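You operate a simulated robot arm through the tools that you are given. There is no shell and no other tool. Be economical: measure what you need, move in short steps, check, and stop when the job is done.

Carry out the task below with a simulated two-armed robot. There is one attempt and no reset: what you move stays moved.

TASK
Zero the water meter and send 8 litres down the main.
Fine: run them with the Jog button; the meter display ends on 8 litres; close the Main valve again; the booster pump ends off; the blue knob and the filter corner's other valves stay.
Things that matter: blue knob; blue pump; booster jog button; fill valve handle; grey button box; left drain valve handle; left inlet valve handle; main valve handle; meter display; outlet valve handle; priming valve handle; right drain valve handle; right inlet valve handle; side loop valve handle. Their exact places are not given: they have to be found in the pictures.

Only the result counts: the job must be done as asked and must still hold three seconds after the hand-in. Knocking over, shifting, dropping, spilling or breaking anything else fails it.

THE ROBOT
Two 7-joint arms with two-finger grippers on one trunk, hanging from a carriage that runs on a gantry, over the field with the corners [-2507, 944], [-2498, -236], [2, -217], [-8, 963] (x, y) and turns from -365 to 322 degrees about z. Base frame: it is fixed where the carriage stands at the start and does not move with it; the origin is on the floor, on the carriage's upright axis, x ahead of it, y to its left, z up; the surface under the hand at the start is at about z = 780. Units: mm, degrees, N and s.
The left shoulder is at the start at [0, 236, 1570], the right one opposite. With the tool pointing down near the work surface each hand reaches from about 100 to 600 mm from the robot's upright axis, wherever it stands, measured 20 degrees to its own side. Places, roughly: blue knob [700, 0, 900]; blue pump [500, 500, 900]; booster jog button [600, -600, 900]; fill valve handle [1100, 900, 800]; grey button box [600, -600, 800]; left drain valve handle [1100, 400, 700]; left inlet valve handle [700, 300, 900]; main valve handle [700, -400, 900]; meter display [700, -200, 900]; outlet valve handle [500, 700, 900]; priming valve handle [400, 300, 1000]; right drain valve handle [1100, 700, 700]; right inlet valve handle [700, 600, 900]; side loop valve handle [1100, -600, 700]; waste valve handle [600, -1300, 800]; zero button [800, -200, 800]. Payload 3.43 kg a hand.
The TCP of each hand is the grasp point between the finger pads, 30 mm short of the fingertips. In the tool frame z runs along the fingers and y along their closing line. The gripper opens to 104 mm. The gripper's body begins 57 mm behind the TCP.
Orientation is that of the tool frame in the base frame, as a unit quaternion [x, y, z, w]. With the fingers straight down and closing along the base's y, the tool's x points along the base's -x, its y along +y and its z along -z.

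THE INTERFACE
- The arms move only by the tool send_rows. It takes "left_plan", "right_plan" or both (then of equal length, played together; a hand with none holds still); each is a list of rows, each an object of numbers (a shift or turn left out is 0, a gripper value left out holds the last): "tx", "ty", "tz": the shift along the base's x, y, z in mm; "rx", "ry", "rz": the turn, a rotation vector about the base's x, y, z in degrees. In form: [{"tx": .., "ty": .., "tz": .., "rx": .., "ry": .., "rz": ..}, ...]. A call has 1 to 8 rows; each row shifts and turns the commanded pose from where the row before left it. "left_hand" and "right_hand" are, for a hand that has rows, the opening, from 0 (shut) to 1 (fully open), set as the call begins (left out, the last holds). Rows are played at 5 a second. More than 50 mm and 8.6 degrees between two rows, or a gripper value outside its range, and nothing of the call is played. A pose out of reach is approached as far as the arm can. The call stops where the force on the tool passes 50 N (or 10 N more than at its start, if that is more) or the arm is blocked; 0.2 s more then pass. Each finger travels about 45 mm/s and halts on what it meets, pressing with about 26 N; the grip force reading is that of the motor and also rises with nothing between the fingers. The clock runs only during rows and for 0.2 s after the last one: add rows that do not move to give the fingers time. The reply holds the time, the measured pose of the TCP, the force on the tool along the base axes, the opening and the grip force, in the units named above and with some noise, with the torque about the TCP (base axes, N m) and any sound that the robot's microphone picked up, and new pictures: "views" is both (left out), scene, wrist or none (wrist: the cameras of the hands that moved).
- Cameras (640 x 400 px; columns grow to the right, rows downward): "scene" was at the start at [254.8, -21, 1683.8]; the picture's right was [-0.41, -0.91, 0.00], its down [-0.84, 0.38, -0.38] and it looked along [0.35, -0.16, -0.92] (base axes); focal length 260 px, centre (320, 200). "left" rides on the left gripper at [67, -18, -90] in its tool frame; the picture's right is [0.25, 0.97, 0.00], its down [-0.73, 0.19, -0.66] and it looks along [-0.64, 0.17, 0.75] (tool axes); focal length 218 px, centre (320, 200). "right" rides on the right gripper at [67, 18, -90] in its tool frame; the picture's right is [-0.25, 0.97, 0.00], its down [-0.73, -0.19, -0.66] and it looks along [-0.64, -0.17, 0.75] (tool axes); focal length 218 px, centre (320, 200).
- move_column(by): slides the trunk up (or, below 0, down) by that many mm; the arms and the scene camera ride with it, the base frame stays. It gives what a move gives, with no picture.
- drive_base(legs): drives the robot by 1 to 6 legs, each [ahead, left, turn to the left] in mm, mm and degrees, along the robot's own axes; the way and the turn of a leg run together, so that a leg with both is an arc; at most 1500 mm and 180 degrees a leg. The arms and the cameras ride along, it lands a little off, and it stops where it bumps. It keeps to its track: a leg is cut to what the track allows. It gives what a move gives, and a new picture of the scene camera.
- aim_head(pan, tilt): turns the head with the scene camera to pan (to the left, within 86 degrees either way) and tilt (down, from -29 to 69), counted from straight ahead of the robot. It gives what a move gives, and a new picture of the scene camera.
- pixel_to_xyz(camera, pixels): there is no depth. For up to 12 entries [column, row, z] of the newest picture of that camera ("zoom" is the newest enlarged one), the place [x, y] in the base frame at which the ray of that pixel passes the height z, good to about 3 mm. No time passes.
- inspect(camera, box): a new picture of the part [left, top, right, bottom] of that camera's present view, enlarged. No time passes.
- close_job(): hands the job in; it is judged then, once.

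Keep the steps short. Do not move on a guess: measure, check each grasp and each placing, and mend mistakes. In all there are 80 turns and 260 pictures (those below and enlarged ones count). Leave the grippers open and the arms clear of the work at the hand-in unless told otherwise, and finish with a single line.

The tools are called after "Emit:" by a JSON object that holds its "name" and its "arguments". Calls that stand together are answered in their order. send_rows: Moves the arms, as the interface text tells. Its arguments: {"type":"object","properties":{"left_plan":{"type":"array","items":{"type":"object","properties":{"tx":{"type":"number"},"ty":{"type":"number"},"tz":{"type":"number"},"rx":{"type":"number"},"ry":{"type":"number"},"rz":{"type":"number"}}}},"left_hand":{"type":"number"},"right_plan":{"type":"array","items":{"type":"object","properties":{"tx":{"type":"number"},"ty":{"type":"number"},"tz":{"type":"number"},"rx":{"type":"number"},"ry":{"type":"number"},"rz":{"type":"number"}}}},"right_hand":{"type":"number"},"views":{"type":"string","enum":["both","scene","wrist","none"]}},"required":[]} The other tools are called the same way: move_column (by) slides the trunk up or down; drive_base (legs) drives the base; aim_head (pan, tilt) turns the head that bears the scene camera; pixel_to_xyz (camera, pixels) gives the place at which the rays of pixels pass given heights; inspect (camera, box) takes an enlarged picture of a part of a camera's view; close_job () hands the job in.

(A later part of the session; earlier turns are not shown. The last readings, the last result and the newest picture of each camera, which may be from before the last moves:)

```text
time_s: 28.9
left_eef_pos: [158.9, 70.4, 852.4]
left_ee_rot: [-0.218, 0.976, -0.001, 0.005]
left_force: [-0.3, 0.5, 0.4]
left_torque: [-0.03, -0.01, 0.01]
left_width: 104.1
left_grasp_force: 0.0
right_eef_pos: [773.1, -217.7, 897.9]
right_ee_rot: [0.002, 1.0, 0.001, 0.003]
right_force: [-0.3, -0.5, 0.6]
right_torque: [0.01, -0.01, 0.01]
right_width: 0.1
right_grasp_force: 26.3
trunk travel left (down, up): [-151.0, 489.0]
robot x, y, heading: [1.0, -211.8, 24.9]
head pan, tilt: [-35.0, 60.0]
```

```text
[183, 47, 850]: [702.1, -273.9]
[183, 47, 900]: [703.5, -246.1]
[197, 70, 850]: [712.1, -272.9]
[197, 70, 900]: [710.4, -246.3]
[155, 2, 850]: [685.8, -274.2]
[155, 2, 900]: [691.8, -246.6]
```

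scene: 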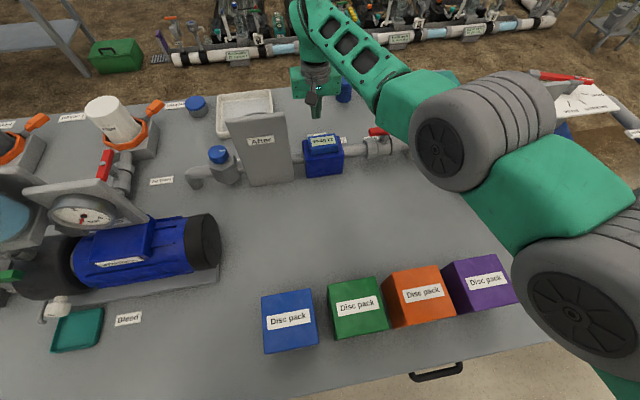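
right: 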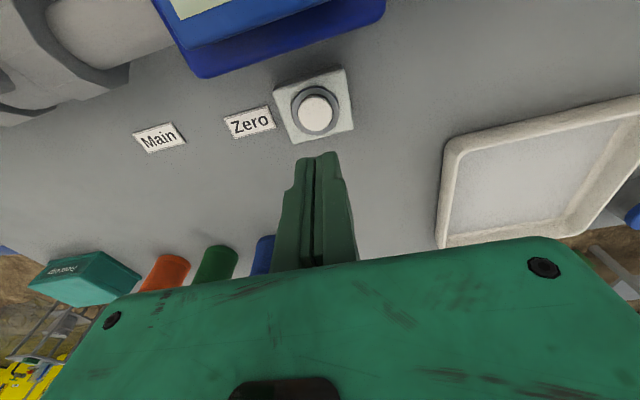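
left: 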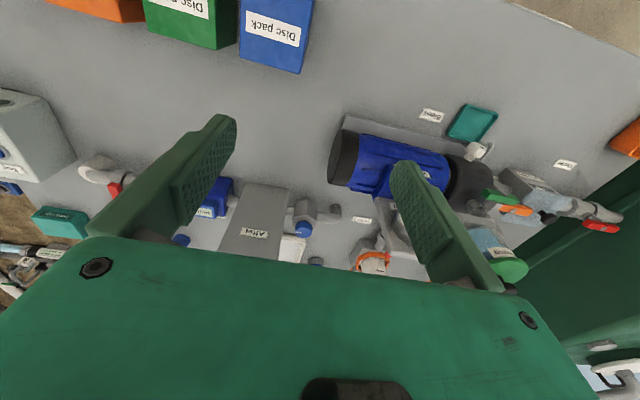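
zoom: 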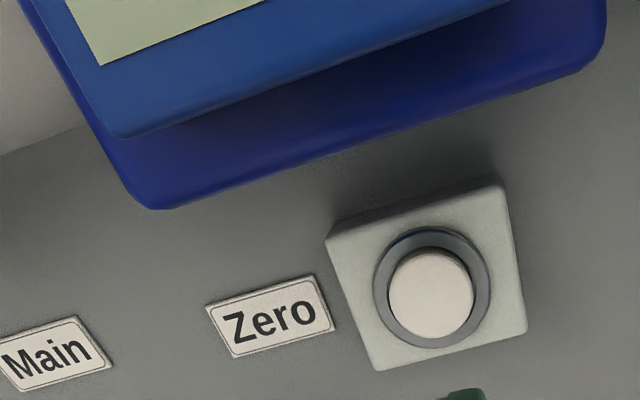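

The display's far corner is at about (702,-257,881). The camera would be too close, so I turn the hand +90°, putting the camera on the −y side, and shift 3 mm away in x.

Emit:
{"name": "send_rows", "arguments": {"right_plan": [{"rz": 8.2, "tx": 1}, {"rz": 8.2}, {"rz": 8.2}, {"rz": 8.2}, {"rz": 8.2}, {"rz": 8.2}, {"rz": 8.2}, {"rz": 8.2}], "views": "none"}}

Emit:
{"name": "send_rows", "arguments": {"right_plan": [{"rz": 8.2}, {"rz": 8.2}, {"rz": 8}, {}]}}

```text
time_s: 30.7
left_eef_pos: [158.9, 69.3, 852.9]
left_ee_rot: [-0.218, 0.976, 0.0, 0.005]
left_force: [0.3, -0.3, 0.8]
left_torque: [-0.02, 0.0, 0.03]
left_width: 104.1
left_grasp_force: 0.0
right_eef_pos: [773.3, -218.6, 896.5]
right_ee_rot: [-0.542, 0.84, 0.003, 0.0]
right_force: [-0.2, 0.1, 0.1]
right_torque: [-0.03, 0.03, 0.05]
right_width: 0.2
right_grasp_force: 26.0
trunk travel left (down, up): [-151.0, 489.0]
robot x, y, heading: [-0.0, -213.0, 25.6]
head pan, tilt: [-35.0, 60.0]
```

```text
time_s: 31.7
left_eef_pos: [158.8, 70.1, 852.6]
left_ee_rot: [-0.218, 0.976, 0.0, 0.005]
left_force: [0.3, -0.6, 0.1]
left_torque: [0.0, 0.0, 0.0]
left_width: 103.7
left_grasp_force: 0.2
right_eef_pos: [772.6, -218.9, 898.8]
right_ee_rot: [-0.706, 0.708, 0.002, 0.0]
right_force: [0.6, 0.1, -0.9]
right_torque: [0.02, 0.0, -0.01]
right_width: 0.0
right_grasp_force: 25.9
trunk travel left (down, up): [-151.0, 489.0]
robot x, y, heading: [3.3, -212.8, 25.1]
head pan, tilt: [-35.0, 60.0]
```

scene: 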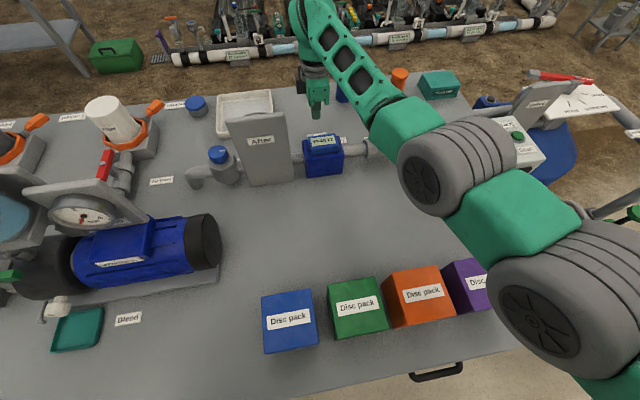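
right: 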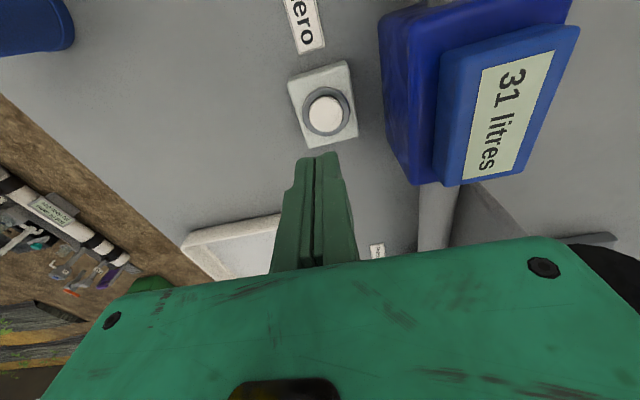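

Emit:
{"name": "pixel_to_xyz", "arguments": {"camera": "right", "pixels": [[324, 113, 800], [324, 113, 806], [442, 180, 880], [418, 185, 850], [385, 40, 860]]}}

```text
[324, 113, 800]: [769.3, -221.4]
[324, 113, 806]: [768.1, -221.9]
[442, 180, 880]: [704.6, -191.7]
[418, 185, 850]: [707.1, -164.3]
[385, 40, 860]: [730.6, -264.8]
```

Zero is at (769,-221). Lower 55 mm, then look.

Emit:
{"name": "send_rows", "arguments": {"right_plan": [{"tz": -20, "ty": -2, "tx": -1}, {"tz": -20}, {"tz": -15}, {}], "views": "both"}}

```text
time_s: 32.7
left_eef_pos: [159.6, 69.4, 853.9]
left_ee_rot: [-0.218, 0.976, 0.0, 0.004]
left_force: [-1.0, 0.5, -0.8]
left_torque: [-0.03, 0.02, 0.01]
left_width: 103.6
left_grasp_force: 0.1
right_eef_pos: [771.9, -221.0, 842.1]
right_ee_rot: [-0.705, 0.709, 0.002, 0.0]
right_force: [0.3, -1.4, -0.4]
right_torque: [-0.04, 0.0, 0.01]
right_width: 0.1
right_grasp_force: 26.4
trunk travel left (down, up): [-151.0, 489.0]
robot x, y, heading: [-0.1, -212.0, 25.4]
head pan, tilt: [-35.0, 60.0]
```

scene: 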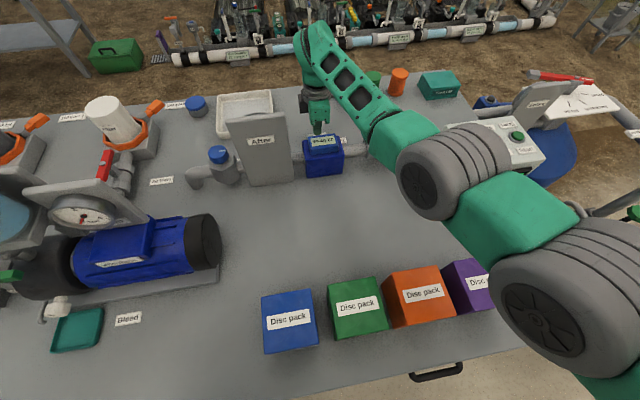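
right: 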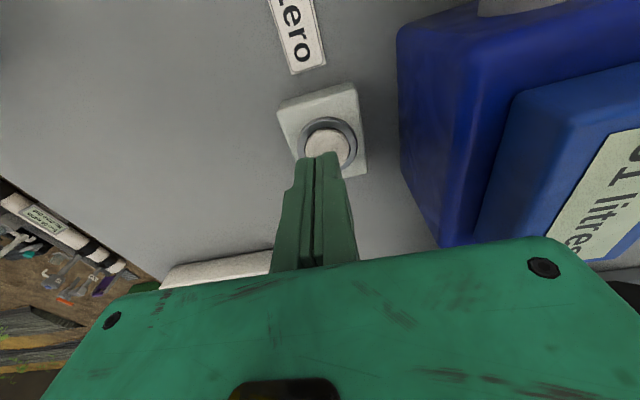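

Emit:
{"name": "send_rows", "arguments": {"right_plan": [{"tz": -5}, {"tz": -4}, {"tz": -3}, {"tz": -2}], "views": "wrist"}}

```text
time_s: 33.7
left_eef_pos: [158.2, 69.7, 853.2]
left_ee_rot: [-0.218, 0.976, 0.0, 0.005]
left_force: [0.2, -0.1, -0.7]
left_torque: [-0.01, -0.04, -0.01]
left_width: 104.1
left_grasp_force: 0.1
right_eef_pos: [770.1, -221.8, 829.3]
right_ee_rot: [-0.706, 0.708, 0.003, 0.0]
right_force: [-1.3, 0.6, 0.4]
right_torque: [-0.04, 0.02, 0.01]
right_width: 0.0
right_grasp_force: 34.8
right hand out of reach, approached as far as the arm can: row 4
trunk travel left (down, up): [-151.0, 489.0]
robot x, y, heading: [-3.1, -214.7, 25.6]
head pan, tilt: [-35.0, 60.0]
```

right: 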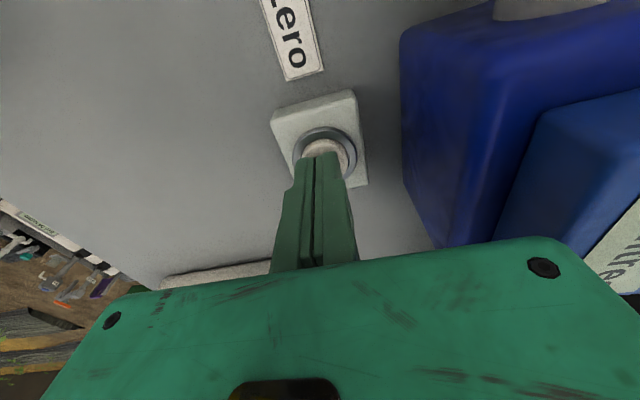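

The arm is at its downward limit, so I press with small trunk steps: down 5 mm.

Emit:
{"name": "move_column", "arguments": {"by": -5}}

Emit:
{"name": "inspect", "arguments": {"camera": "scene", "box": [270, 80, 390, 180]}}

```text
time_s: 34.2
left_eef_pos: [160.0, 69.7, 847.6]
left_ee_rot: [-0.218, 0.976, 0.0, 0.004]
left_force: [-0.1, -0.5, -0.3]
left_torque: [0.0, 0.0, 0.0]
left_width: 104.1
left_grasp_force: 0.1
right_eef_pos: [771.2, -221.2, 825.4]
right_ee_rot: [-0.706, 0.709, 0.003, 0.001]
right_force: [-2.4, -1.1, 6.6]
right_torque: [-0.03, 0.04, -0.01]
right_width: 6.1
right_grasp_force: 34.3
trunk travel left (down, up): [-146.0, 494.0]
robot x, y, heading: [0.7, -211.1, 25.3]
head pan, tilt: [-35.0, 60.0]
heard: click
```

```text
4.00 times, centred on (330, 130) of scene
```

zoom: 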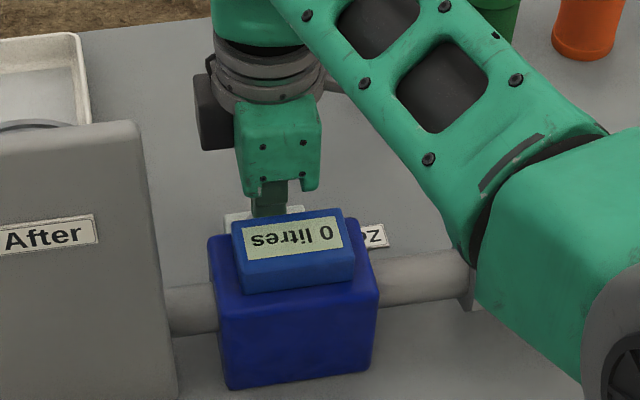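

Click heard and the display shows "0 litres". Lift with the trunk, 130 mm.

Emit:
{"name": "move_column", "arguments": {"by": 130}}

Emit:
{"name": "send_rows", "arguments": {"right_plan": [{}]}}

```text
time_s: 35.8
left_eef_pos: [159.7, 68.4, 978.3]
left_ee_rot: [-0.218, 0.976, 0.0, 0.004]
left_force: [-0.6, -0.4, -0.6]
left_torque: [-0.01, -0.02, 0.01]
left_width: 104.0
left_grasp_force: 0.0
right_eef_pos: [769.5, -221.6, 955.1]
right_ee_rot: [-0.706, 0.708, 0.003, 0.0]
right_force: [-0.4, -0.5, 0.4]
right_torque: [-0.01, 0.0, -0.01]
right_width: 0.0
right_grasp_force: 33.9
trunk travel left (down, up): [-276.0, 364.0]
robot x, y, heading: [1.6, -214.3, 25.0]
head pan, tilt: [-35.0, 60.0]
```

```text
time_s: 36.2
left_eef_pos: [159.3, 70.1, 977.8]
left_ee_rot: [-0.217, 0.976, 0.0, 0.004]
left_force: [0.2, -0.2, 0.0]
left_torque: [-0.01, 0.0, 0.01]
left_width: 103.9
left_grasp_force: 0.0
right_eef_pos: [770.0, -221.7, 954.5]
right_ee_rot: [-0.706, 0.708, 0.003, -0.001]
right_force: [0.5, 0.0, 0.5]
right_torque: [-0.02, -0.02, 0.04]
right_width: 0.0
right_grasp_force: 34.2
trunk travel left (down, up): [-276.0, 364.0]
robot x, y, heading: [-1.3, -212.4, 25.3]
head pan, tilt: [-35.0, 60.0]
```

scene: 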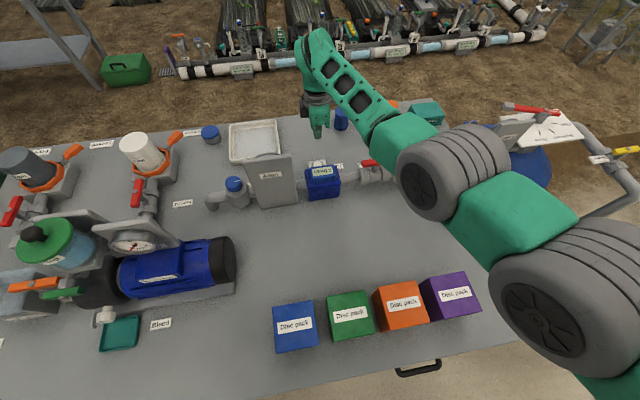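
right: 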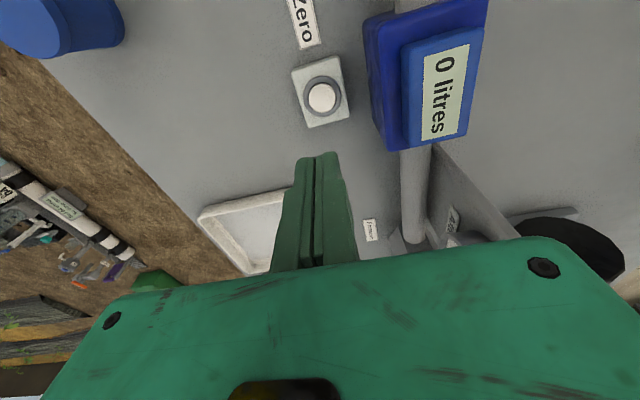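

Now move to above Jog (616,-580), a little higher first.

Emit:
{"name": "send_rows", "arguments": {"right_plan": [{"tx": -30, "tz": 30}, {"tx": -18, "ty": -44}, {"tx": -18, "ty": -44}, {"tx": -18, "ty": -44}, {"tx": -18, "ty": -44}, {"tx": -18, "ty": -44}, {"tx": -18, "ty": -44}, {"tx": -16, "ty": -44}], "views": "none"}}

Emit:
{"name": "send_rows", "arguments": {"right_plan": [{"ty": -25}, {"ty": -25}, {}]}}

```text
time_s: 38.0
left_eef_pos: [158.5, 68.6, 977.0]
left_ee_rot: [-0.219, 0.976, -0.001, 0.003]
left_force: [0.0, 0.4, -1.1]
left_torque: [-0.01, 0.0, -0.03]
left_width: 104.1
left_grasp_force: 0.1
right_eef_pos: [613.5, -530.0, 984.8]
right_ee_rot: [-0.706, 0.708, 0.003, 0.001]
right_force: [-1.0, -1.0, 0.0]
right_torque: [0.0, -0.01, 0.0]
right_width: 0.2
right_grasp_force: 34.5
trunk travel left (down, up): [-276.0, 364.0]
robot x, y, heading: [1.4, -215.8, 25.2]
head pan, tilt: [-35.0, 60.0]
```

```text
time_s: 38.8
left_eef_pos: [160.0, 68.6, 977.4]
left_ee_rot: [-0.218, 0.976, 0.001, 0.004]
left_force: [0.2, 0.3, -0.7]
left_torque: [-0.01, 0.04, 0.01]
left_width: 104.0
left_grasp_force: 0.1
right_eef_pos: [615.2, -578.9, 984.4]
right_ee_rot: [-0.706, 0.708, 0.003, 0.0]
right_force: [0.8, -0.6, 0.3]
right_torque: [0.01, -0.03, -0.03]
right_width: 0.1
right_grasp_force: 34.7
trunk travel left (down, up): [-276.0, 364.0]
robot x, y, heading: [4.2, -217.4, 25.0]
head pan, tilt: [-35.0, 60.0]
```

scene: 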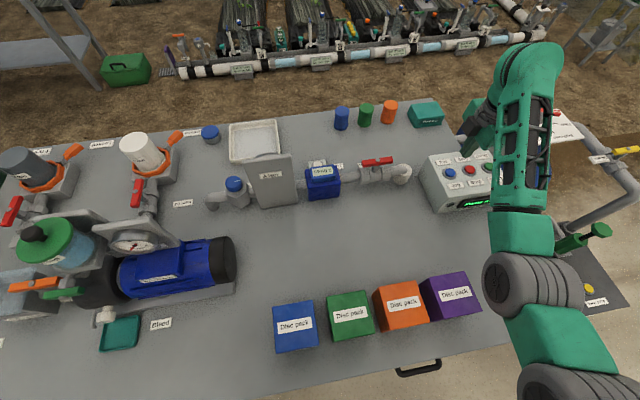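
right: 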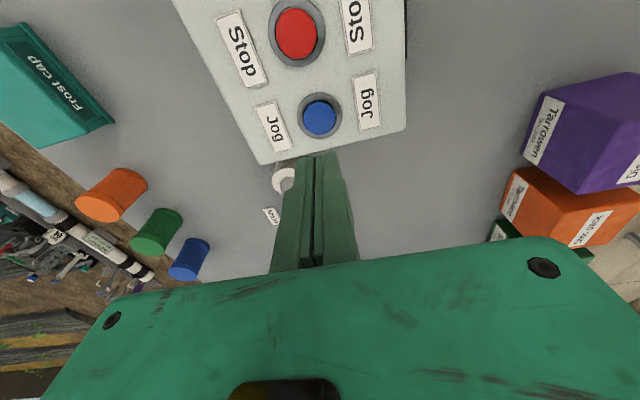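

Emit:
{"name": "pixel_to_xyz", "arguments": {"camera": "right", "pixels": [[320, 117, 870], [320, 117, 885], [296, 34, 880]]}}

Emit:
{"name": "pixel_to_xyz", "arguments": {"camera": "scene", "pixels": [[448.5, 173, 870], [448.5, 173, 885], [469, 170, 880]]}}

Emit:
{"name": "inspect", "arguments": {"camera": "scene", "box": [410, 120, 510, 220]}}

```text
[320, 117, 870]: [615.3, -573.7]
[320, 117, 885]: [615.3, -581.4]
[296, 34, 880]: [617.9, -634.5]
```

```text
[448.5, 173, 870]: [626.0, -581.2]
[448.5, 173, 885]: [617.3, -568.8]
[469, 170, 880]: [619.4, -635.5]
```

```text
4.00 times, centred on (460, 170) of scene
```

zoom: 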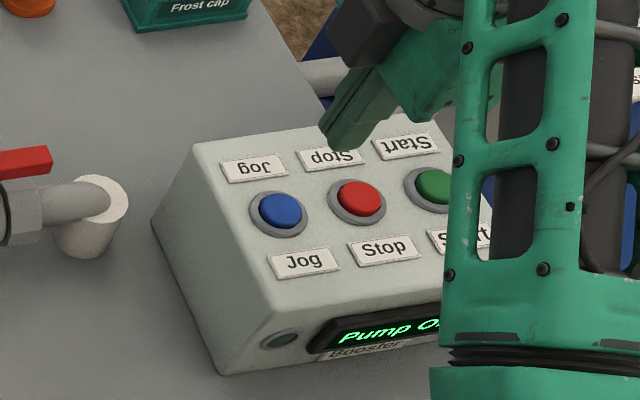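

Jog at (616,-577,≈878). Descend 66 mm, tip to about 888.

Emit:
{"name": "send_rows", "arguments": {"right_plan": [{"tz": -25, "ty": 2, "tx": 1}, {"tz": -25}, {"tz": -16}, {}]}}

Emit:
{"name": "inspect", "arguments": {"camera": "scene", "box": [300, 130, 520, 230]}}

```text
time_s: 39.8
left_eef_pos: [158.5, 68.8, 978.3]
left_ee_rot: [-0.218, 0.976, 0.0, 0.005]
left_force: [-0.2, -0.4, -0.4]
left_torque: [0.01, 0.0, -0.01]
left_width: 103.9
left_grasp_force: 0.1
right_eef_pos: [615.2, -576.5, 918.5]
right_ee_rot: [-0.705, 0.709, 0.002, 0.0]
right_force: [0.0, 0.4, -0.1]
right_torque: [0.0, 0.02, 0.0]
right_width: 0.0
right_grasp_force: 34.3
trunk travel left (down, up): [-276.0, 364.0]
robot x, y, heading: [-0.5, -212.1, 25.3]
head pan, tilt: [-35.0, 60.0]
```

scene: 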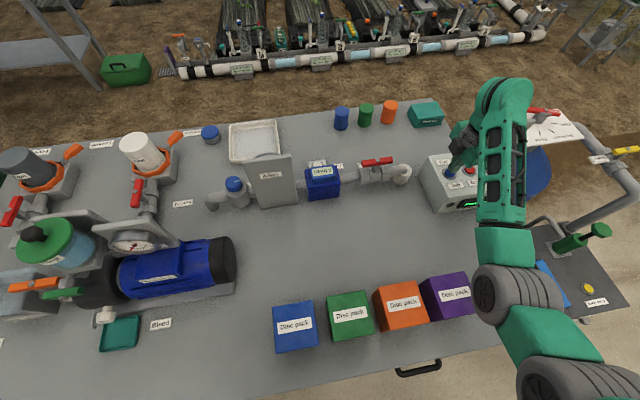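
right: 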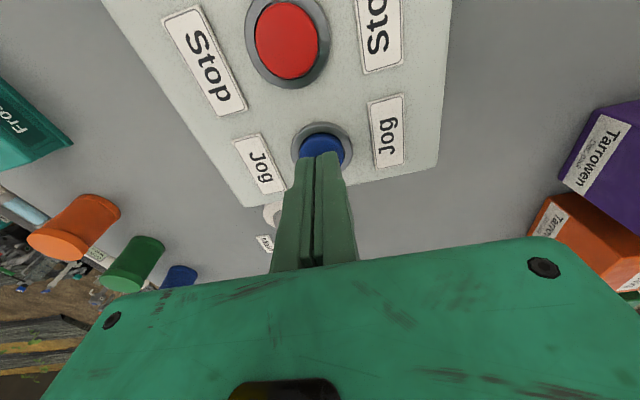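

```text
2.91 times, centred on (410, 180) of scene
```

zoom: 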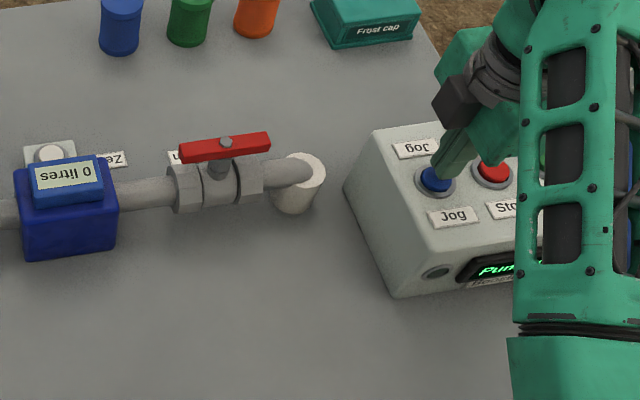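

Finger is over the blue button. A short press: down ~10 mm in steps then immediately up, and read the meter.

Emit:
{"name": "send_rows", "arguments": {"right_plan": [{"tz": -4}, {"tz": -4}, {"tz": -3}, {"tz": 11}], "views": "none"}}

Emit:
{"name": "inspect", "arguments": {"camera": "scene", "box": [300, 130, 520, 230]}}

```text
time_s: 40.8
left_eef_pos: [159.1, 69.3, 976.9]
left_ee_rot: [-0.217, 0.976, 0.0, 0.004]
left_force: [0.4, 0.1, 0.0]
left_torque: [0.0, 0.0, 0.0]
left_width: 103.8
left_grasp_force: 0.0
right_eef_pos: [617.4, -577.1, 918.8]
right_ee_rot: [-0.706, 0.709, 0.001, 0.0]
right_force: [0.2, 0.1, 0.4]
right_torque: [0.0, 0.0, 0.0]
right_width: 0.0
right_grasp_force: 34.9
trunk travel left (down, up): [-276.0, 364.0]
robot x, y, heading: [2.6, -212.4, 25.4]
head pan, tilt: [-35.0, 60.0]
heard: click
```

```text
2.91 times, centred on (410, 180) of scene
```

zoom: 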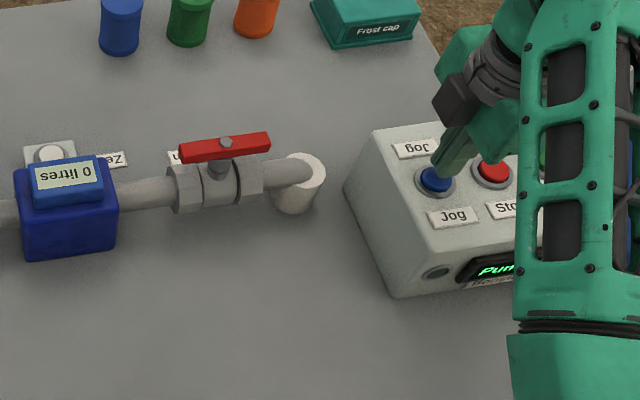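

Clicked, still 0: it evidently counts with holding. Press and hold about 1 s.

Emit:
{"name": "send_rows", "arguments": {"right_plan": [{"tz": -8}, {"tz": -3}, {}, {}, {}, {}, {"tz": 11}], "views": "none"}}

Emit:
{"name": "inspect", "arguments": {"camera": "scene", "box": [300, 130, 520, 230]}}

```text
time_s: 42.4
left_eef_pos: [158.8, 69.2, 977.8]
left_ee_rot: [-0.218, 0.976, 0.0, 0.004]
left_force: [0.1, 0.5, -0.2]
left_torque: [0.0, 0.0, 0.0]
left_width: 104.1
left_grasp_force: 0.1
right_eef_pos: [616.9, -577.1, 917.5]
right_ee_rot: [-0.706, 0.709, 0.003, 0.0]
right_force: [-0.1, 0.5, 0.2]
right_torque: [-0.01, -0.03, -0.02]
right_width: 0.0
right_grasp_force: 35.1
trunk travel left (down, up): [-276.0, 364.0]
robot x, y, heading: [1.2, -213.2, 25.1]
head pan, tilt: [-35.0, 60.0]
heard: click
```

```text
2.91 times, centred on (410, 180) of scene
```

zoom: 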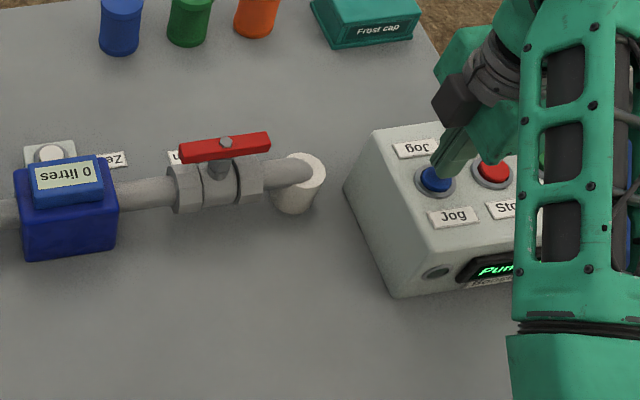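

Still 0. Hold it down ~1.5 s and look at pump display and meter while it is pressed.

Emit:
{"name": "send_rows", "arguments": {"right_plan": [{"tz": -8}, {"tz": -3}, {}, {}, {}, {}, {}, {}], "views": "none"}}

Emit:
{"name": "inspect", "arguments": {"camera": "scene", "box": [300, 130, 520, 230]}}

```text
time_s: 44.2
left_eef_pos: [159.6, 69.1, 978.1]
left_ee_rot: [-0.218, 0.976, 0.0, 0.006]
left_force: [-0.1, -0.6, -0.1]
left_torque: [-0.02, 0.01, 0.03]
left_width: 103.9
left_grasp_force: 0.0
right_eef_pos: [617.3, -577.9, 906.4]
right_ee_rot: [-0.706, 0.708, 0.002, 0.0]
right_force: [0.0, -0.3, 2.2]
right_torque: [-0.02, 0.0, -0.02]
right_width: 6.0
right_grasp_force: 34.5
trunk travel left (down, up): [-276.0, 364.0]
robot x, y, heading: [-0.3, -215.7, 25.4]
head pan, tilt: [-35.0, 60.0]
heard: click
```

```text
2.91 times, centred on (410, 180) of scene
```

zoom: 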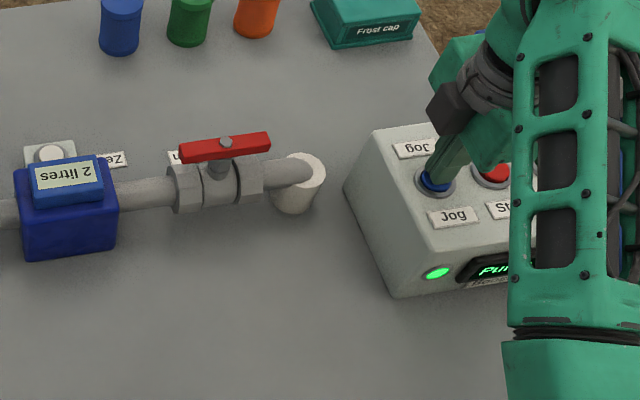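

Lamp is lit and the meter shows 2. Release and read where it settles.

Emit:
{"name": "send_rows", "arguments": {"right_plan": [{"tz": 11}, {}, {}, {}, {}], "views": "none"}}

Emit:
{"name": "inspect", "arguments": {"camera": "scene", "box": [300, 130, 520, 230]}}

```text
time_s: 45.4
left_eef_pos: [158.2, 68.3, 977.9]
left_ee_rot: [-0.219, 0.976, 0.0, 0.004]
left_force: [-0.7, 0.2, 0.7]
left_torque: [-0.02, 0.03, 0.01]
left_width: 104.3
left_grasp_force: 0.1
right_eef_pos: [616.7, -577.0, 918.8]
right_ee_rot: [-0.706, 0.709, 0.002, 0.0]
right_force: [0.7, -0.2, -0.2]
right_torque: [-0.03, 0.03, 0.02]
right_width: 0.1
right_grasp_force: 34.5
trunk travel left (down, up): [-276.0, 364.0]
robot x, y, heading: [-2.2, -210.1, 25.3]
head pan, tilt: [-35.0, 60.0]
```

```text
2.91 times, centred on (410, 180) of scene
```

zoom: 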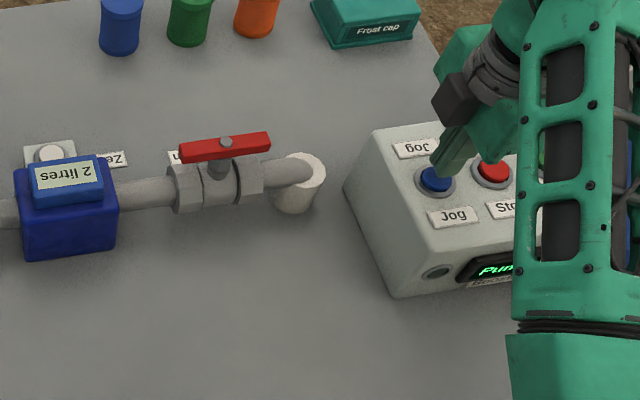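

Stops at 2. Press and hold again, reading in steps.

Emit:
{"name": "send_rows", "arguments": {"right_plan": [{"tz": -8}, {"tz": -3}, {}, {}, {}, {}, {}, {}], "views": "none"}}

Emit:
{"name": "inspect", "arguments": {"camera": "scene", "box": [300, 140, 400, 210]}}

Emit:
{"name": "send_rows", "arguments": {"right_plan": [{}, {}, {}], "views": "none"}}

Emit:
{"name": "inspect", "arguments": {"camera": "scene", "box": [300, 140, 400, 210]}}

```text
time_s: 47.2
left_eef_pos: [159.1, 70.0, 978.0]
left_ee_rot: [-0.218, 0.976, 0.0, 0.004]
left_force: [-0.3, -0.1, 0.7]
left_torque: [0.01, -0.01, 0.0]
left_width: 104.2
left_grasp_force: 0.0
right_eef_pos: [617.4, -577.3, 907.2]
right_ee_rot: [-0.706, 0.708, 0.002, 0.0]
right_force: [-0.6, -0.4, 1.5]
right_torque: [-0.03, 0.02, -0.01]
right_width: 5.9
right_grasp_force: 33.8
trunk travel left (down, up): [-276.0, 364.0]
robot x, y, heading: [-1.3, -216.9, 25.4]
head pan, tilt: [-35.0, 60.0]
heard: click
```

```text
5.71 times, centred on (350, 175) of scene
```

zoom: 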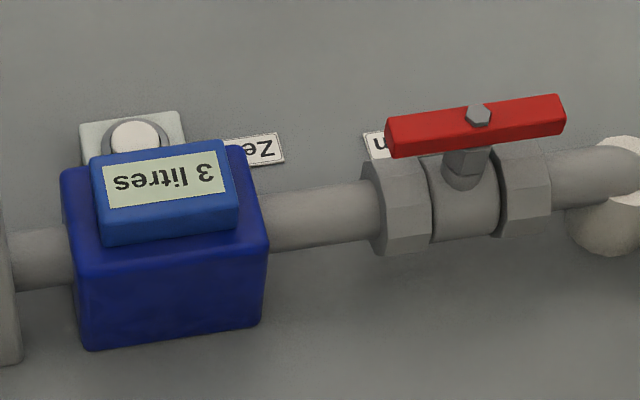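

```text
time_s: 48.0
left_eef_pos: [158.5, 68.7, 978.4]
left_ee_rot: [-0.218, 0.976, 0.0, 0.005]
left_force: [0.9, -0.7, -0.5]
left_torque: [-0.01, 0.0, 0.01]
left_width: 104.1
left_grasp_force: 0.0
right_eef_pos: [616.7, -578.2, 906.5]
right_ee_rot: [-0.706, 0.708, 0.002, 0.0]
right_force: [-0.1, 0.6, 2.0]
right_torque: [-0.01, 0.02, -0.01]
right_width: 6.1
right_grasp_force: 34.5
trunk travel left (down, up): [-276.0, 364.0]
robot x, y, heading: [0.7, -212.5, 25.1]
head pan, tilt: [-35.0, 60.0]
```

```text
5.71 times, centred on (350, 175) of scene
```

zoom: 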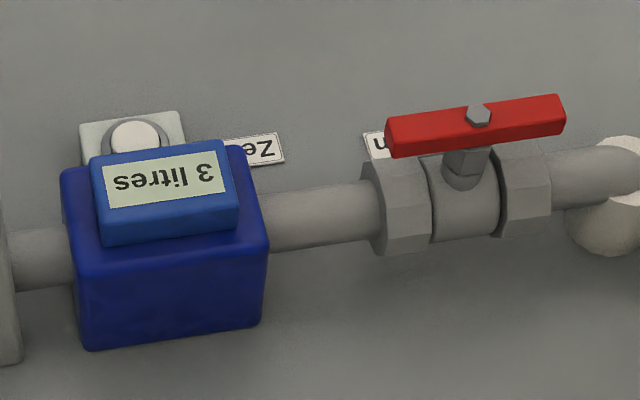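

3 litres, about 1 L/s. Keep holding.

Emit:
{"name": "send_rows", "arguments": {"right_plan": [{}, {}, {}, {}, {}, {}, {}], "views": "none"}}

Emit:
{"name": "inspect", "arguments": {"camera": "scene", "box": [300, 140, 400, 210]}}

Emit:
{"name": "send_rows", "arguments": {"right_plan": [{}, {}, {}], "views": "none"}}

Emit:
{"name": "inspect", "arguments": {"camera": "scene", "box": [300, 140, 400, 210]}}

```text
time_s: 49.6
left_eef_pos: [159.0, 69.9, 978.0]
left_ee_rot: [-0.218, 0.976, 0.0, 0.005]
left_force: [0.8, -0.4, 0.3]
left_torque: [-0.02, 0.02, 0.01]
left_width: 103.8
left_grasp_force: 0.1
right_eef_pos: [617.6, -577.8, 910.0]
right_ee_rot: [-0.706, 0.708, 0.003, 0.0]
right_force: [-0.1, 0.3, 1.6]
right_torque: [-0.01, 0.01, 0.01]
right_width: 6.0
right_grasp_force: 34.9
trunk travel left (down, up): [-276.0, 364.0]
robot x, y, heading: [0.5, -216.0, 25.1]
head pan, tilt: [-35.0, 60.0]
```

```text
5.71 times, centred on (350, 175) of scene
```

zoom: 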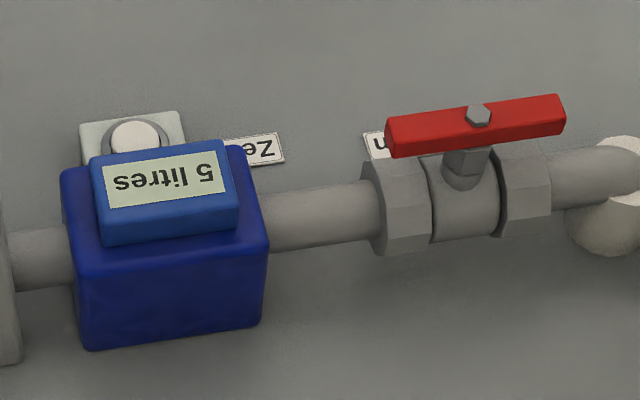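

```text
time_s: 50.4
left_eef_pos: [159.5, 68.8, 979.5]
left_ee_rot: [-0.219, 0.976, 0.0, 0.004]
left_force: [-0.8, 0.1, -0.5]
left_torque: [-0.03, 0.02, -0.02]
left_width: 103.8
left_grasp_force: 0.0
right_eef_pos: [616.9, -577.3, 908.0]
right_ee_rot: [-0.706, 0.708, 0.002, 0.0]
right_force: [-0.1, 0.1, 0.9]
right_torque: [-0.01, 0.03, 0.04]
right_width: 6.2
right_grasp_force: 34.8
trunk travel left (down, up): [-276.0, 364.0]
robot x, y, heading: [-2.2, -212.9, 25.3]
head pan, tilt: [-35.0, 60.0]
```

```text
5.71 times, centred on (350, 175) of scene
```

zoom: 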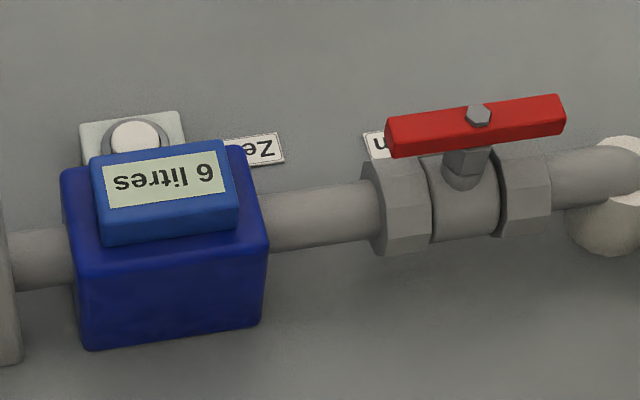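

6 litres at ~1 L/s. Two short holds more, reading each.

Emit:
{"name": "send_rows", "arguments": {"right_plan": [{}, {}, {}, {}], "views": "none"}}

Emit:
{"name": "inspect", "arguments": {"camera": "scene", "box": [300, 140, 400, 210]}}

Emit:
{"name": "send_rows", "arguments": {"right_plan": [{}], "views": "none"}}

Emit:
{"name": "inspect", "arguments": {"camera": "scene", "box": [300, 140, 400, 210]}}

```text
time_s: 51.4
left_eef_pos: [159.0, 70.3, 977.7]
left_ee_rot: [-0.218, 0.976, 0.0, 0.004]
left_force: [0.6, 0.4, -0.1]
left_torque: [0.03, -0.02, 0.02]
left_width: 104.0
left_grasp_force: 0.0
right_eef_pos: [616.1, -577.2, 908.2]
right_ee_rot: [-0.705, 0.709, 0.003, 0.0]
right_force: [0.6, 0.0, 1.8]
right_torque: [-0.03, -0.01, 0.02]
right_width: 6.2
right_grasp_force: 34.6
trunk travel left (down, up): [-276.0, 364.0]
robot x, y, heading: [2.3, -216.1, 25.0]
head pan, tilt: [-35.0, 60.0]
```

```text
5.71 times, centred on (350, 175) of scene
```

zoom: 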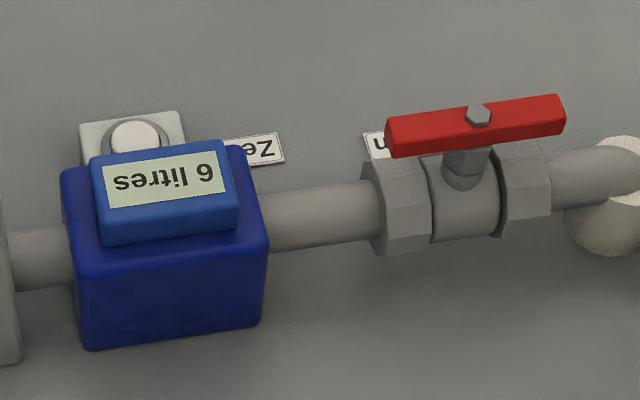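

```text
time_s: 51.8
left_eef_pos: [158.9, 71.0, 977.1]
left_ee_rot: [-0.218, 0.976, 0.0, 0.004]
left_force: [-0.2, -0.3, -0.4]
left_torque: [0.01, 0.02, 0.01]
left_width: 104.0
left_grasp_force: 0.1
right_eef_pos: [615.4, -577.7, 908.5]
right_ee_rot: [-0.706, 0.708, 0.003, 0.0]
right_force: [-0.6, 0.8, 1.5]
right_torque: [-0.02, 0.01, 0.0]
right_width: 5.8
right_grasp_force: 35.4
trunk travel left (down, up): [-276.0, 364.0]
robot x, y, heading: [1.9, -212.0, 25.4]
head pan, tilt: [-35.0, 60.0]
```

```text
5.71 times, centred on (350, 175) of scene
```

zoom: 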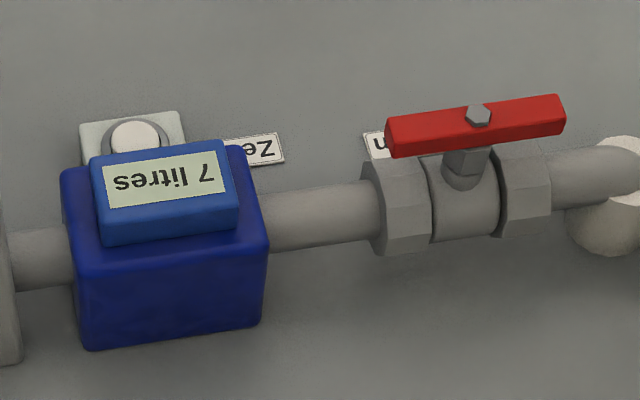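

7 litres. Hold two more rows, then read.

Emit:
{"name": "send_rows", "arguments": {"right_plan": [{}, {}], "views": "none"}}

Emit:
{"name": "inspect", "arguments": {"camera": "scene", "box": [300, 140, 400, 210]}}

```text
time_s: 52.4
left_eef_pos: [158.6, 69.2, 978.6]
left_ee_rot: [-0.218, 0.976, 0.0, 0.005]
left_force: [0.2, 0.0, 0.2]
left_torque: [-0.01, 0.03, 0.03]
left_width: 104.1
left_grasp_force: 0.1
right_eef_pos: [616.5, -575.8, 906.7]
right_ee_rot: [-0.706, 0.708, 0.003, 0.0]
right_force: [0.4, 0.3, 1.0]
right_torque: [0.03, 0.01, 0.0]
right_width: 5.9
right_grasp_force: 34.9
trunk travel left (down, up): [-276.0, 364.0]
robot x, y, heading: [0.0, -213.4, 25.3]
head pan, tilt: [-35.0, 60.0]
```

```text
5.71 times, centred on (350, 175) of scene
```

zoom: 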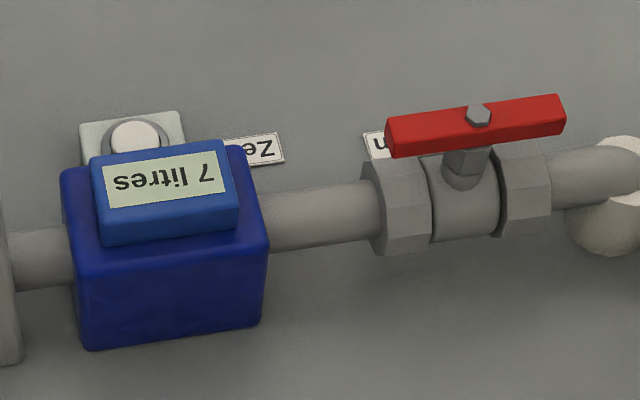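

Still 7. One more row.

Emit:
{"name": "send_rows", "arguments": {"right_plan": [{}], "views": "none"}}

Emit:
{"name": "inspect", "arguments": {"camera": "scene", "box": [300, 140, 400, 210]}}

```text
time_s: 52.8
left_eef_pos: [158.9, 69.4, 976.5]
left_ee_rot: [-0.218, 0.976, 0.001, 0.005]
left_force: [-0.2, -0.2, -0.3]
left_torque: [0.02, 0.05, 0.0]
left_width: 104.1
left_grasp_force: 0.0
right_eef_pos: [615.7, -578.5, 906.9]
right_ee_rot: [-0.706, 0.708, 0.003, 0.001]
right_force: [0.4, -0.6, 1.9]
right_torque: [0.02, 0.01, -0.04]
right_width: 6.1
right_grasp_force: 34.5
trunk travel left (down, up): [-276.0, 364.0]
robot x, y, heading: [3.8, -211.6, 25.3]
head pan, tilt: [-35.0, 60.0]
```

```text
5.71 times, centred on (350, 175) of scene
```

zoom: 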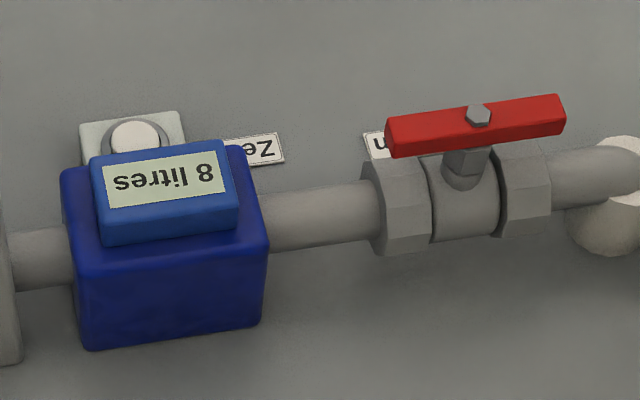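

8 litres: release at once and lift.

Emit:
{"name": "send_rows", "arguments": {"right_plan": [{"tz": 25}, {"tz": 25}, {"tz": 25}, {}], "views": "none"}}

Emit:
{"name": "inspect", "arguments": {"camera": "scene", "box": [300, 130, 520, 230]}}

```text
time_s: 53.8
left_eef_pos: [159.3, 71.3, 976.9]
left_ee_rot: [-0.218, 0.976, 0.0, 0.004]
left_force: [0.4, -0.3, 0.3]
left_torque: [0.03, -0.04, -0.01]
left_width: 103.9
left_grasp_force: 0.1
right_eef_pos: [613.9, -578.9, 982.2]
right_ee_rot: [-0.705, 0.709, 0.003, 0.001]
right_force: [-0.1, -0.1, 0.2]
right_torque: [-0.03, -0.02, -0.02]
right_width: 0.0
right_grasp_force: 34.9
trunk travel left (down, up): [-276.0, 364.0]
robot x, y, heading: [-0.5, -213.9, 25.2]
head pan, tilt: [-35.0, 60.0]
```

```text
2.91 times, centred on (410, 180) of scene
```

zoom: 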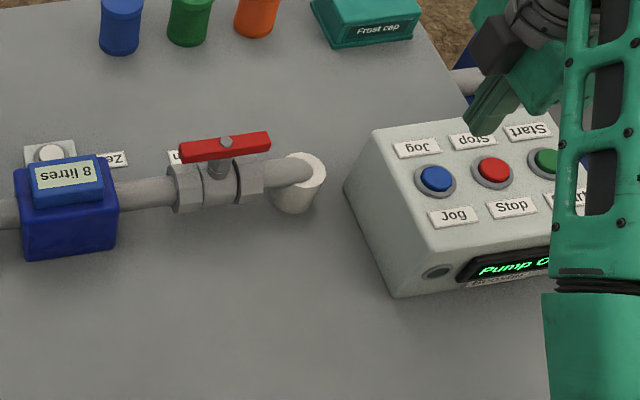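

8 litres, pump off. Now go over the Main hub with the hand at this orientation and open 42 mm.

Emit:
{"name": "send_rows", "arguments": {"right_plan": [{"tx": 15, "ty": 40}, {"tx": 15, "ty": 40}, {"tx": 15, "ty": 40}, {"tx": 14, "ty": 40}, {"tx": 13, "ty": 40}, {}], "right_hand": 0.4}}

```text
time_s: 55.2
left_eef_pos: [158.4, 69.9, 977.1]
left_ee_rot: [-0.218, 0.976, 0.0, 0.003]
left_force: [-0.1, 0.3, -0.2]
left_torque: [0.0, 0.0, 0.03]
left_width: 104.3
left_grasp_force: 0.0
right_eef_pos: [688.5, -379.8, 981.7]
right_ee_rot: [-0.706, 0.709, 0.003, 0.0]
right_force: [-0.8, -0.4, 0.4]
right_torque: [0.02, 0.01, 0.01]
right_width: 41.7
right_grasp_force: 0.0
trunk travel left (down, up): [-276.0, 364.0]
robot x, y, heading: [0.8, -210.8, 24.9]
head pan, tilt: [-35.0, 60.0]
```

scene: 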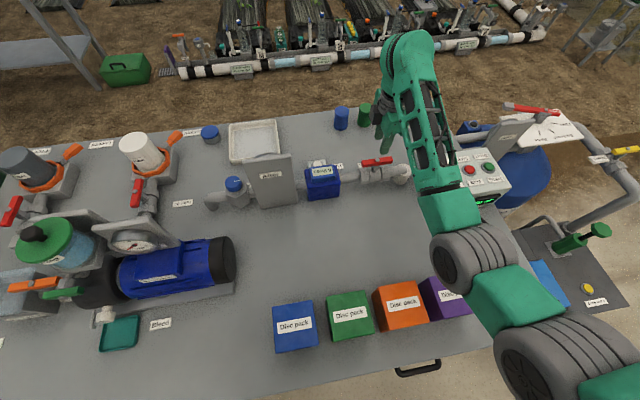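
right: 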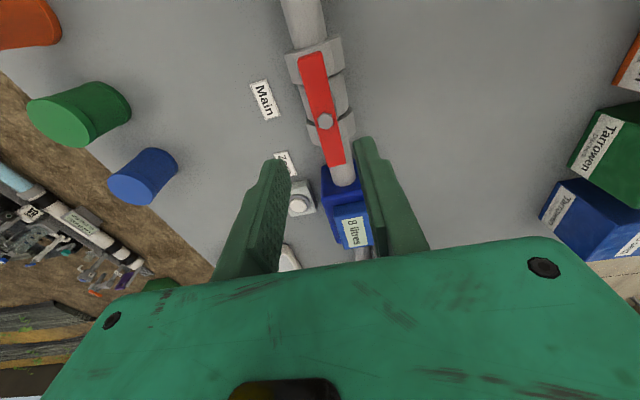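

Emit:
{"name": "pixel_to_xyz", "arguments": {"camera": "right", "pixels": [[325, 121, 894], [312, 55, 890], [336, 162, 890]]}}

```text
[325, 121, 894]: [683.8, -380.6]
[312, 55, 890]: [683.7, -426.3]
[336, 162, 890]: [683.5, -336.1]
```

Bar is at x≈684, hub y≈-381. Descend to TCP z≈909 around it.

Emit:
{"name": "send_rows", "arguments": {"right_plan": [{"tx": -2, "ty": 0, "tz": -30}, {"tx": -1, "tz": -25}, {"tz": -17}, {}], "views": "wrist"}}

```text
time_s: 56.2
left_eef_pos: [159.4, 69.9, 977.7]
left_ee_rot: [-0.218, 0.976, 0.001, 0.004]
left_force: [-0.2, 0.2, 0.0]
left_torque: [-0.01, -0.02, 0.0]
left_width: 104.0
left_grasp_force: 0.1
right_eef_pos: [682.6, -379.2, 911.4]
right_ee_rot: [-0.706, 0.709, 0.002, 0.0]
right_force: [0.0, 0.2, 0.1]
right_torque: [-0.02, -0.02, -0.03]
right_width: 41.5
right_grasp_force: 0.0
trunk travel left (down, up): [-276.0, 364.0]
robot x, y, heading: [-1.3, -212.5, 25.1]
head pan, tilt: [-35.0, 60.0]
```

right: 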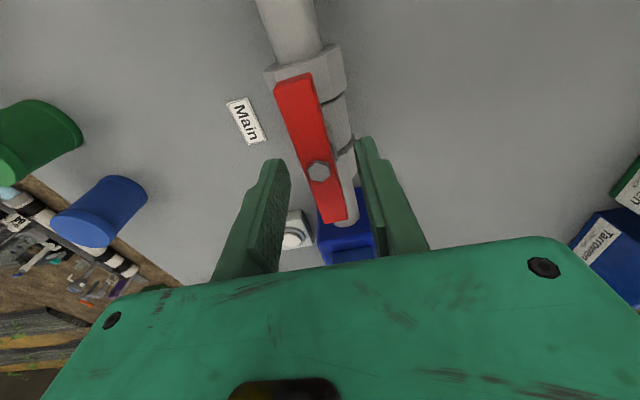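

Bar is between the fingers. Close.

Emit:
{"name": "send_rows", "arguments": {"right_plan": [{"tz": -2}, {}, {}, {}], "right_hand": 0, "views": "wrist"}}

```text
time_s: 57.2
left_eef_pos: [157.9, 69.2, 977.2]
left_ee_rot: [-0.218, 0.976, 0.0, 0.004]
left_force: [-0.3, -0.4, -0.4]
left_torque: [-0.01, -0.01, -0.01]
left_width: 104.2
left_grasp_force: 0.0
right_eef_pos: [683.4, -377.1, 907.4]
right_ee_rot: [-0.706, 0.708, 0.002, 0.0]
right_force: [-5.9, -0.7, 4.2]
right_torque: [0.48, 0.14, -0.02]
right_width: 21.5
right_grasp_force: 44.5
trunk travel left (down, up): [-276.0, 364.0]
robot x, y, heading: [-0.8, -212.7, 25.1]
head pan, tilt: [-35.0, 60.0]
```

right: 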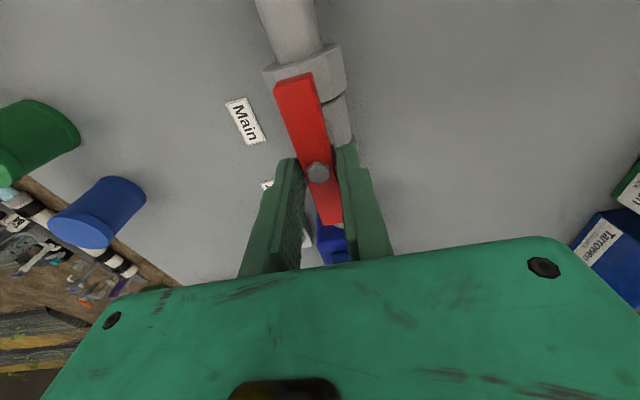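

Gripped. Turn back −90°, in small lots; first −24°.

Emit:
{"name": "send_rows", "arguments": {"right_plan": [{"rz": -8}, {"rz": -8}, {"rz": -8}, {}], "views": "wrist"}}

```text
time_s: 58.2
left_eef_pos: [158.3, 69.3, 977.1]
left_ee_rot: [-0.219, 0.976, 0.0, 0.004]
left_force: [-0.3, 0.6, -0.2]
left_torque: [0.0, -0.03, 0.0]
left_width: 104.1
left_grasp_force: 0.0
right_eef_pos: [683.7, -378.9, 908.5]
right_ee_rot: [-0.542, 0.84, 0.003, 0.0]
right_force: [-9.1, -3.2, 8.4]
right_torque: [0.81, -0.12, -0.03]
right_width: 21.6
right_grasp_force: 45.4
trunk travel left (down, up): [-276.0, 364.0]
robot x, y, heading: [0.1, -212.2, 25.4]
head pan, tilt: [-35.0, 60.0]
```

right: 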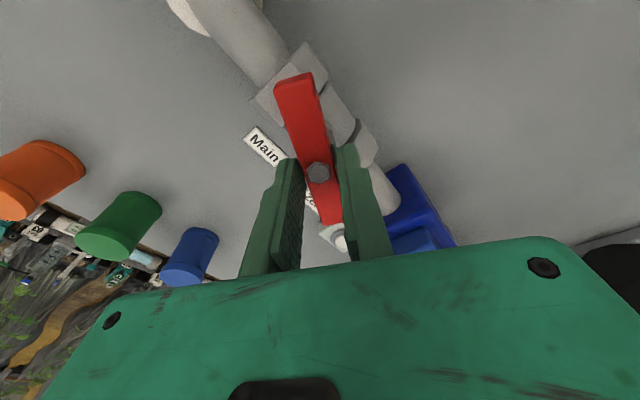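

Follows well. Continue.

Emit:
{"name": "send_rows", "arguments": {"right_plan": [{"rz": -8}, {"rz": -8}, {"rz": -8}, {"rz": -8}, {}], "views": "none"}}

Emit:
{"name": "send_rows", "arguments": {"right_plan": [{"rz": -8}, {"rz": -8}, {"rz": -8}, {}], "views": "wrist"}}

```text
time_s: 59.4
left_eef_pos: [158.8, 68.6, 977.8]
left_ee_rot: [-0.218, 0.976, 0.0, 0.003]
left_force: [0.7, -0.1, 0.2]
left_torque: [0.0, 0.0, 0.01]
left_width: 103.6
left_grasp_force: 0.1
right_eef_pos: [684.7, -379.1, 908.2]
right_ee_rot: [-0.289, 0.957, 0.001, 0.001]
right_force: [2.7, -8.9, -1.4]
right_torque: [-0.04, -0.35, 0.04]
right_width: 22.1
right_grasp_force: 45.0
trunk travel left (down, up): [-276.0, 364.0]
robot x, y, heading: [0.7, -211.4, 25.1]
head pan, tilt: [-35.0, 60.0]
```

```text
time_s: 60.4
left_eef_pos: [159.9, 67.0, 976.9]
left_ee_rot: [-0.217, 0.976, 0.0, 0.003]
left_force: [0.9, 0.3, 0.3]
left_torque: [0.02, 0.0, 0.0]
left_width: 104.1
left_grasp_force: 0.0
right_eef_pos: [685.3, -381.3, 908.1]
right_ee_rot: [-0.084, 0.996, 0.0, 0.002]
right_force: [0.3, -12.6, -1.1]
right_torque: [-0.48, 0.97, 0.03]
right_width: 21.9
right_grasp_force: 45.5
trunk travel left (down, up): [-276.0, 364.0]
robot x, y, heading: [1.5, -213.6, 25.2]
head pan, tilt: [-35.0, 60.0]
```

right: 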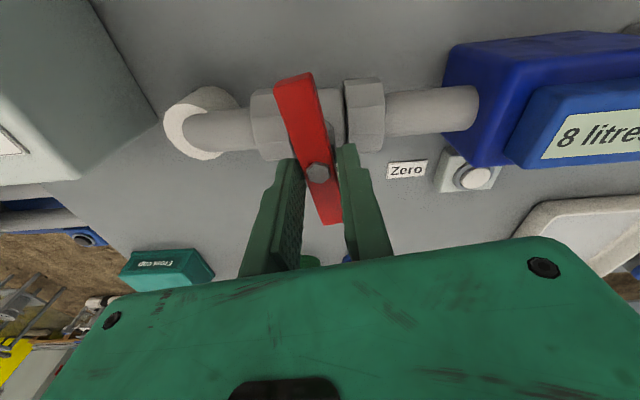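

About 10° remain.

Emit:
{"name": "send_rows", "arguments": {"right_plan": [{"rz": -5}, {"rz": -5}, {"rz": -1}, {}], "views": "wrist"}}

```text
time_s: 61.4
left_eef_pos: [159.0, 66.7, 976.9]
left_ee_rot: [-0.218, 0.976, -0.002, 0.005]
left_force: [0.3, 0.2, 0.0]
left_torque: [0.02, 0.01, -0.01]
left_width: 104.1
left_grasp_force: 0.0
right_eef_pos: [686.3, -381.1, 908.2]
right_ee_rot: [0.011, 1.0, -0.002, 0.001]
right_force: [5.0, -17.1, -9.8]
right_torque: [-0.43, -0.81, 0.94]
right_width: 21.9
right_grasp_force: 44.9
trunk travel left (down, up): [-276.0, 364.0]
robot x, y, heading: [-0.4, -210.7, 24.9]
head pan, tilt: [-35.0, 60.0]
```

right: 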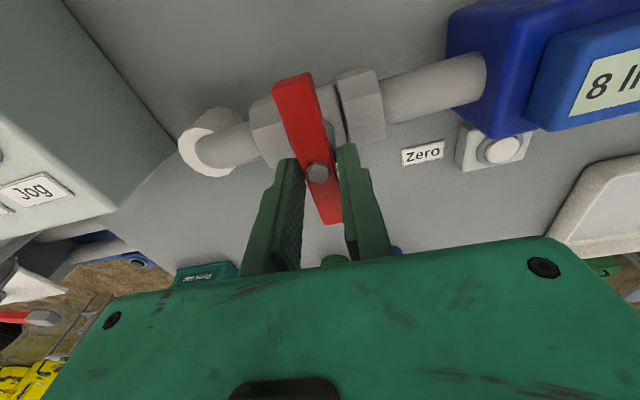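

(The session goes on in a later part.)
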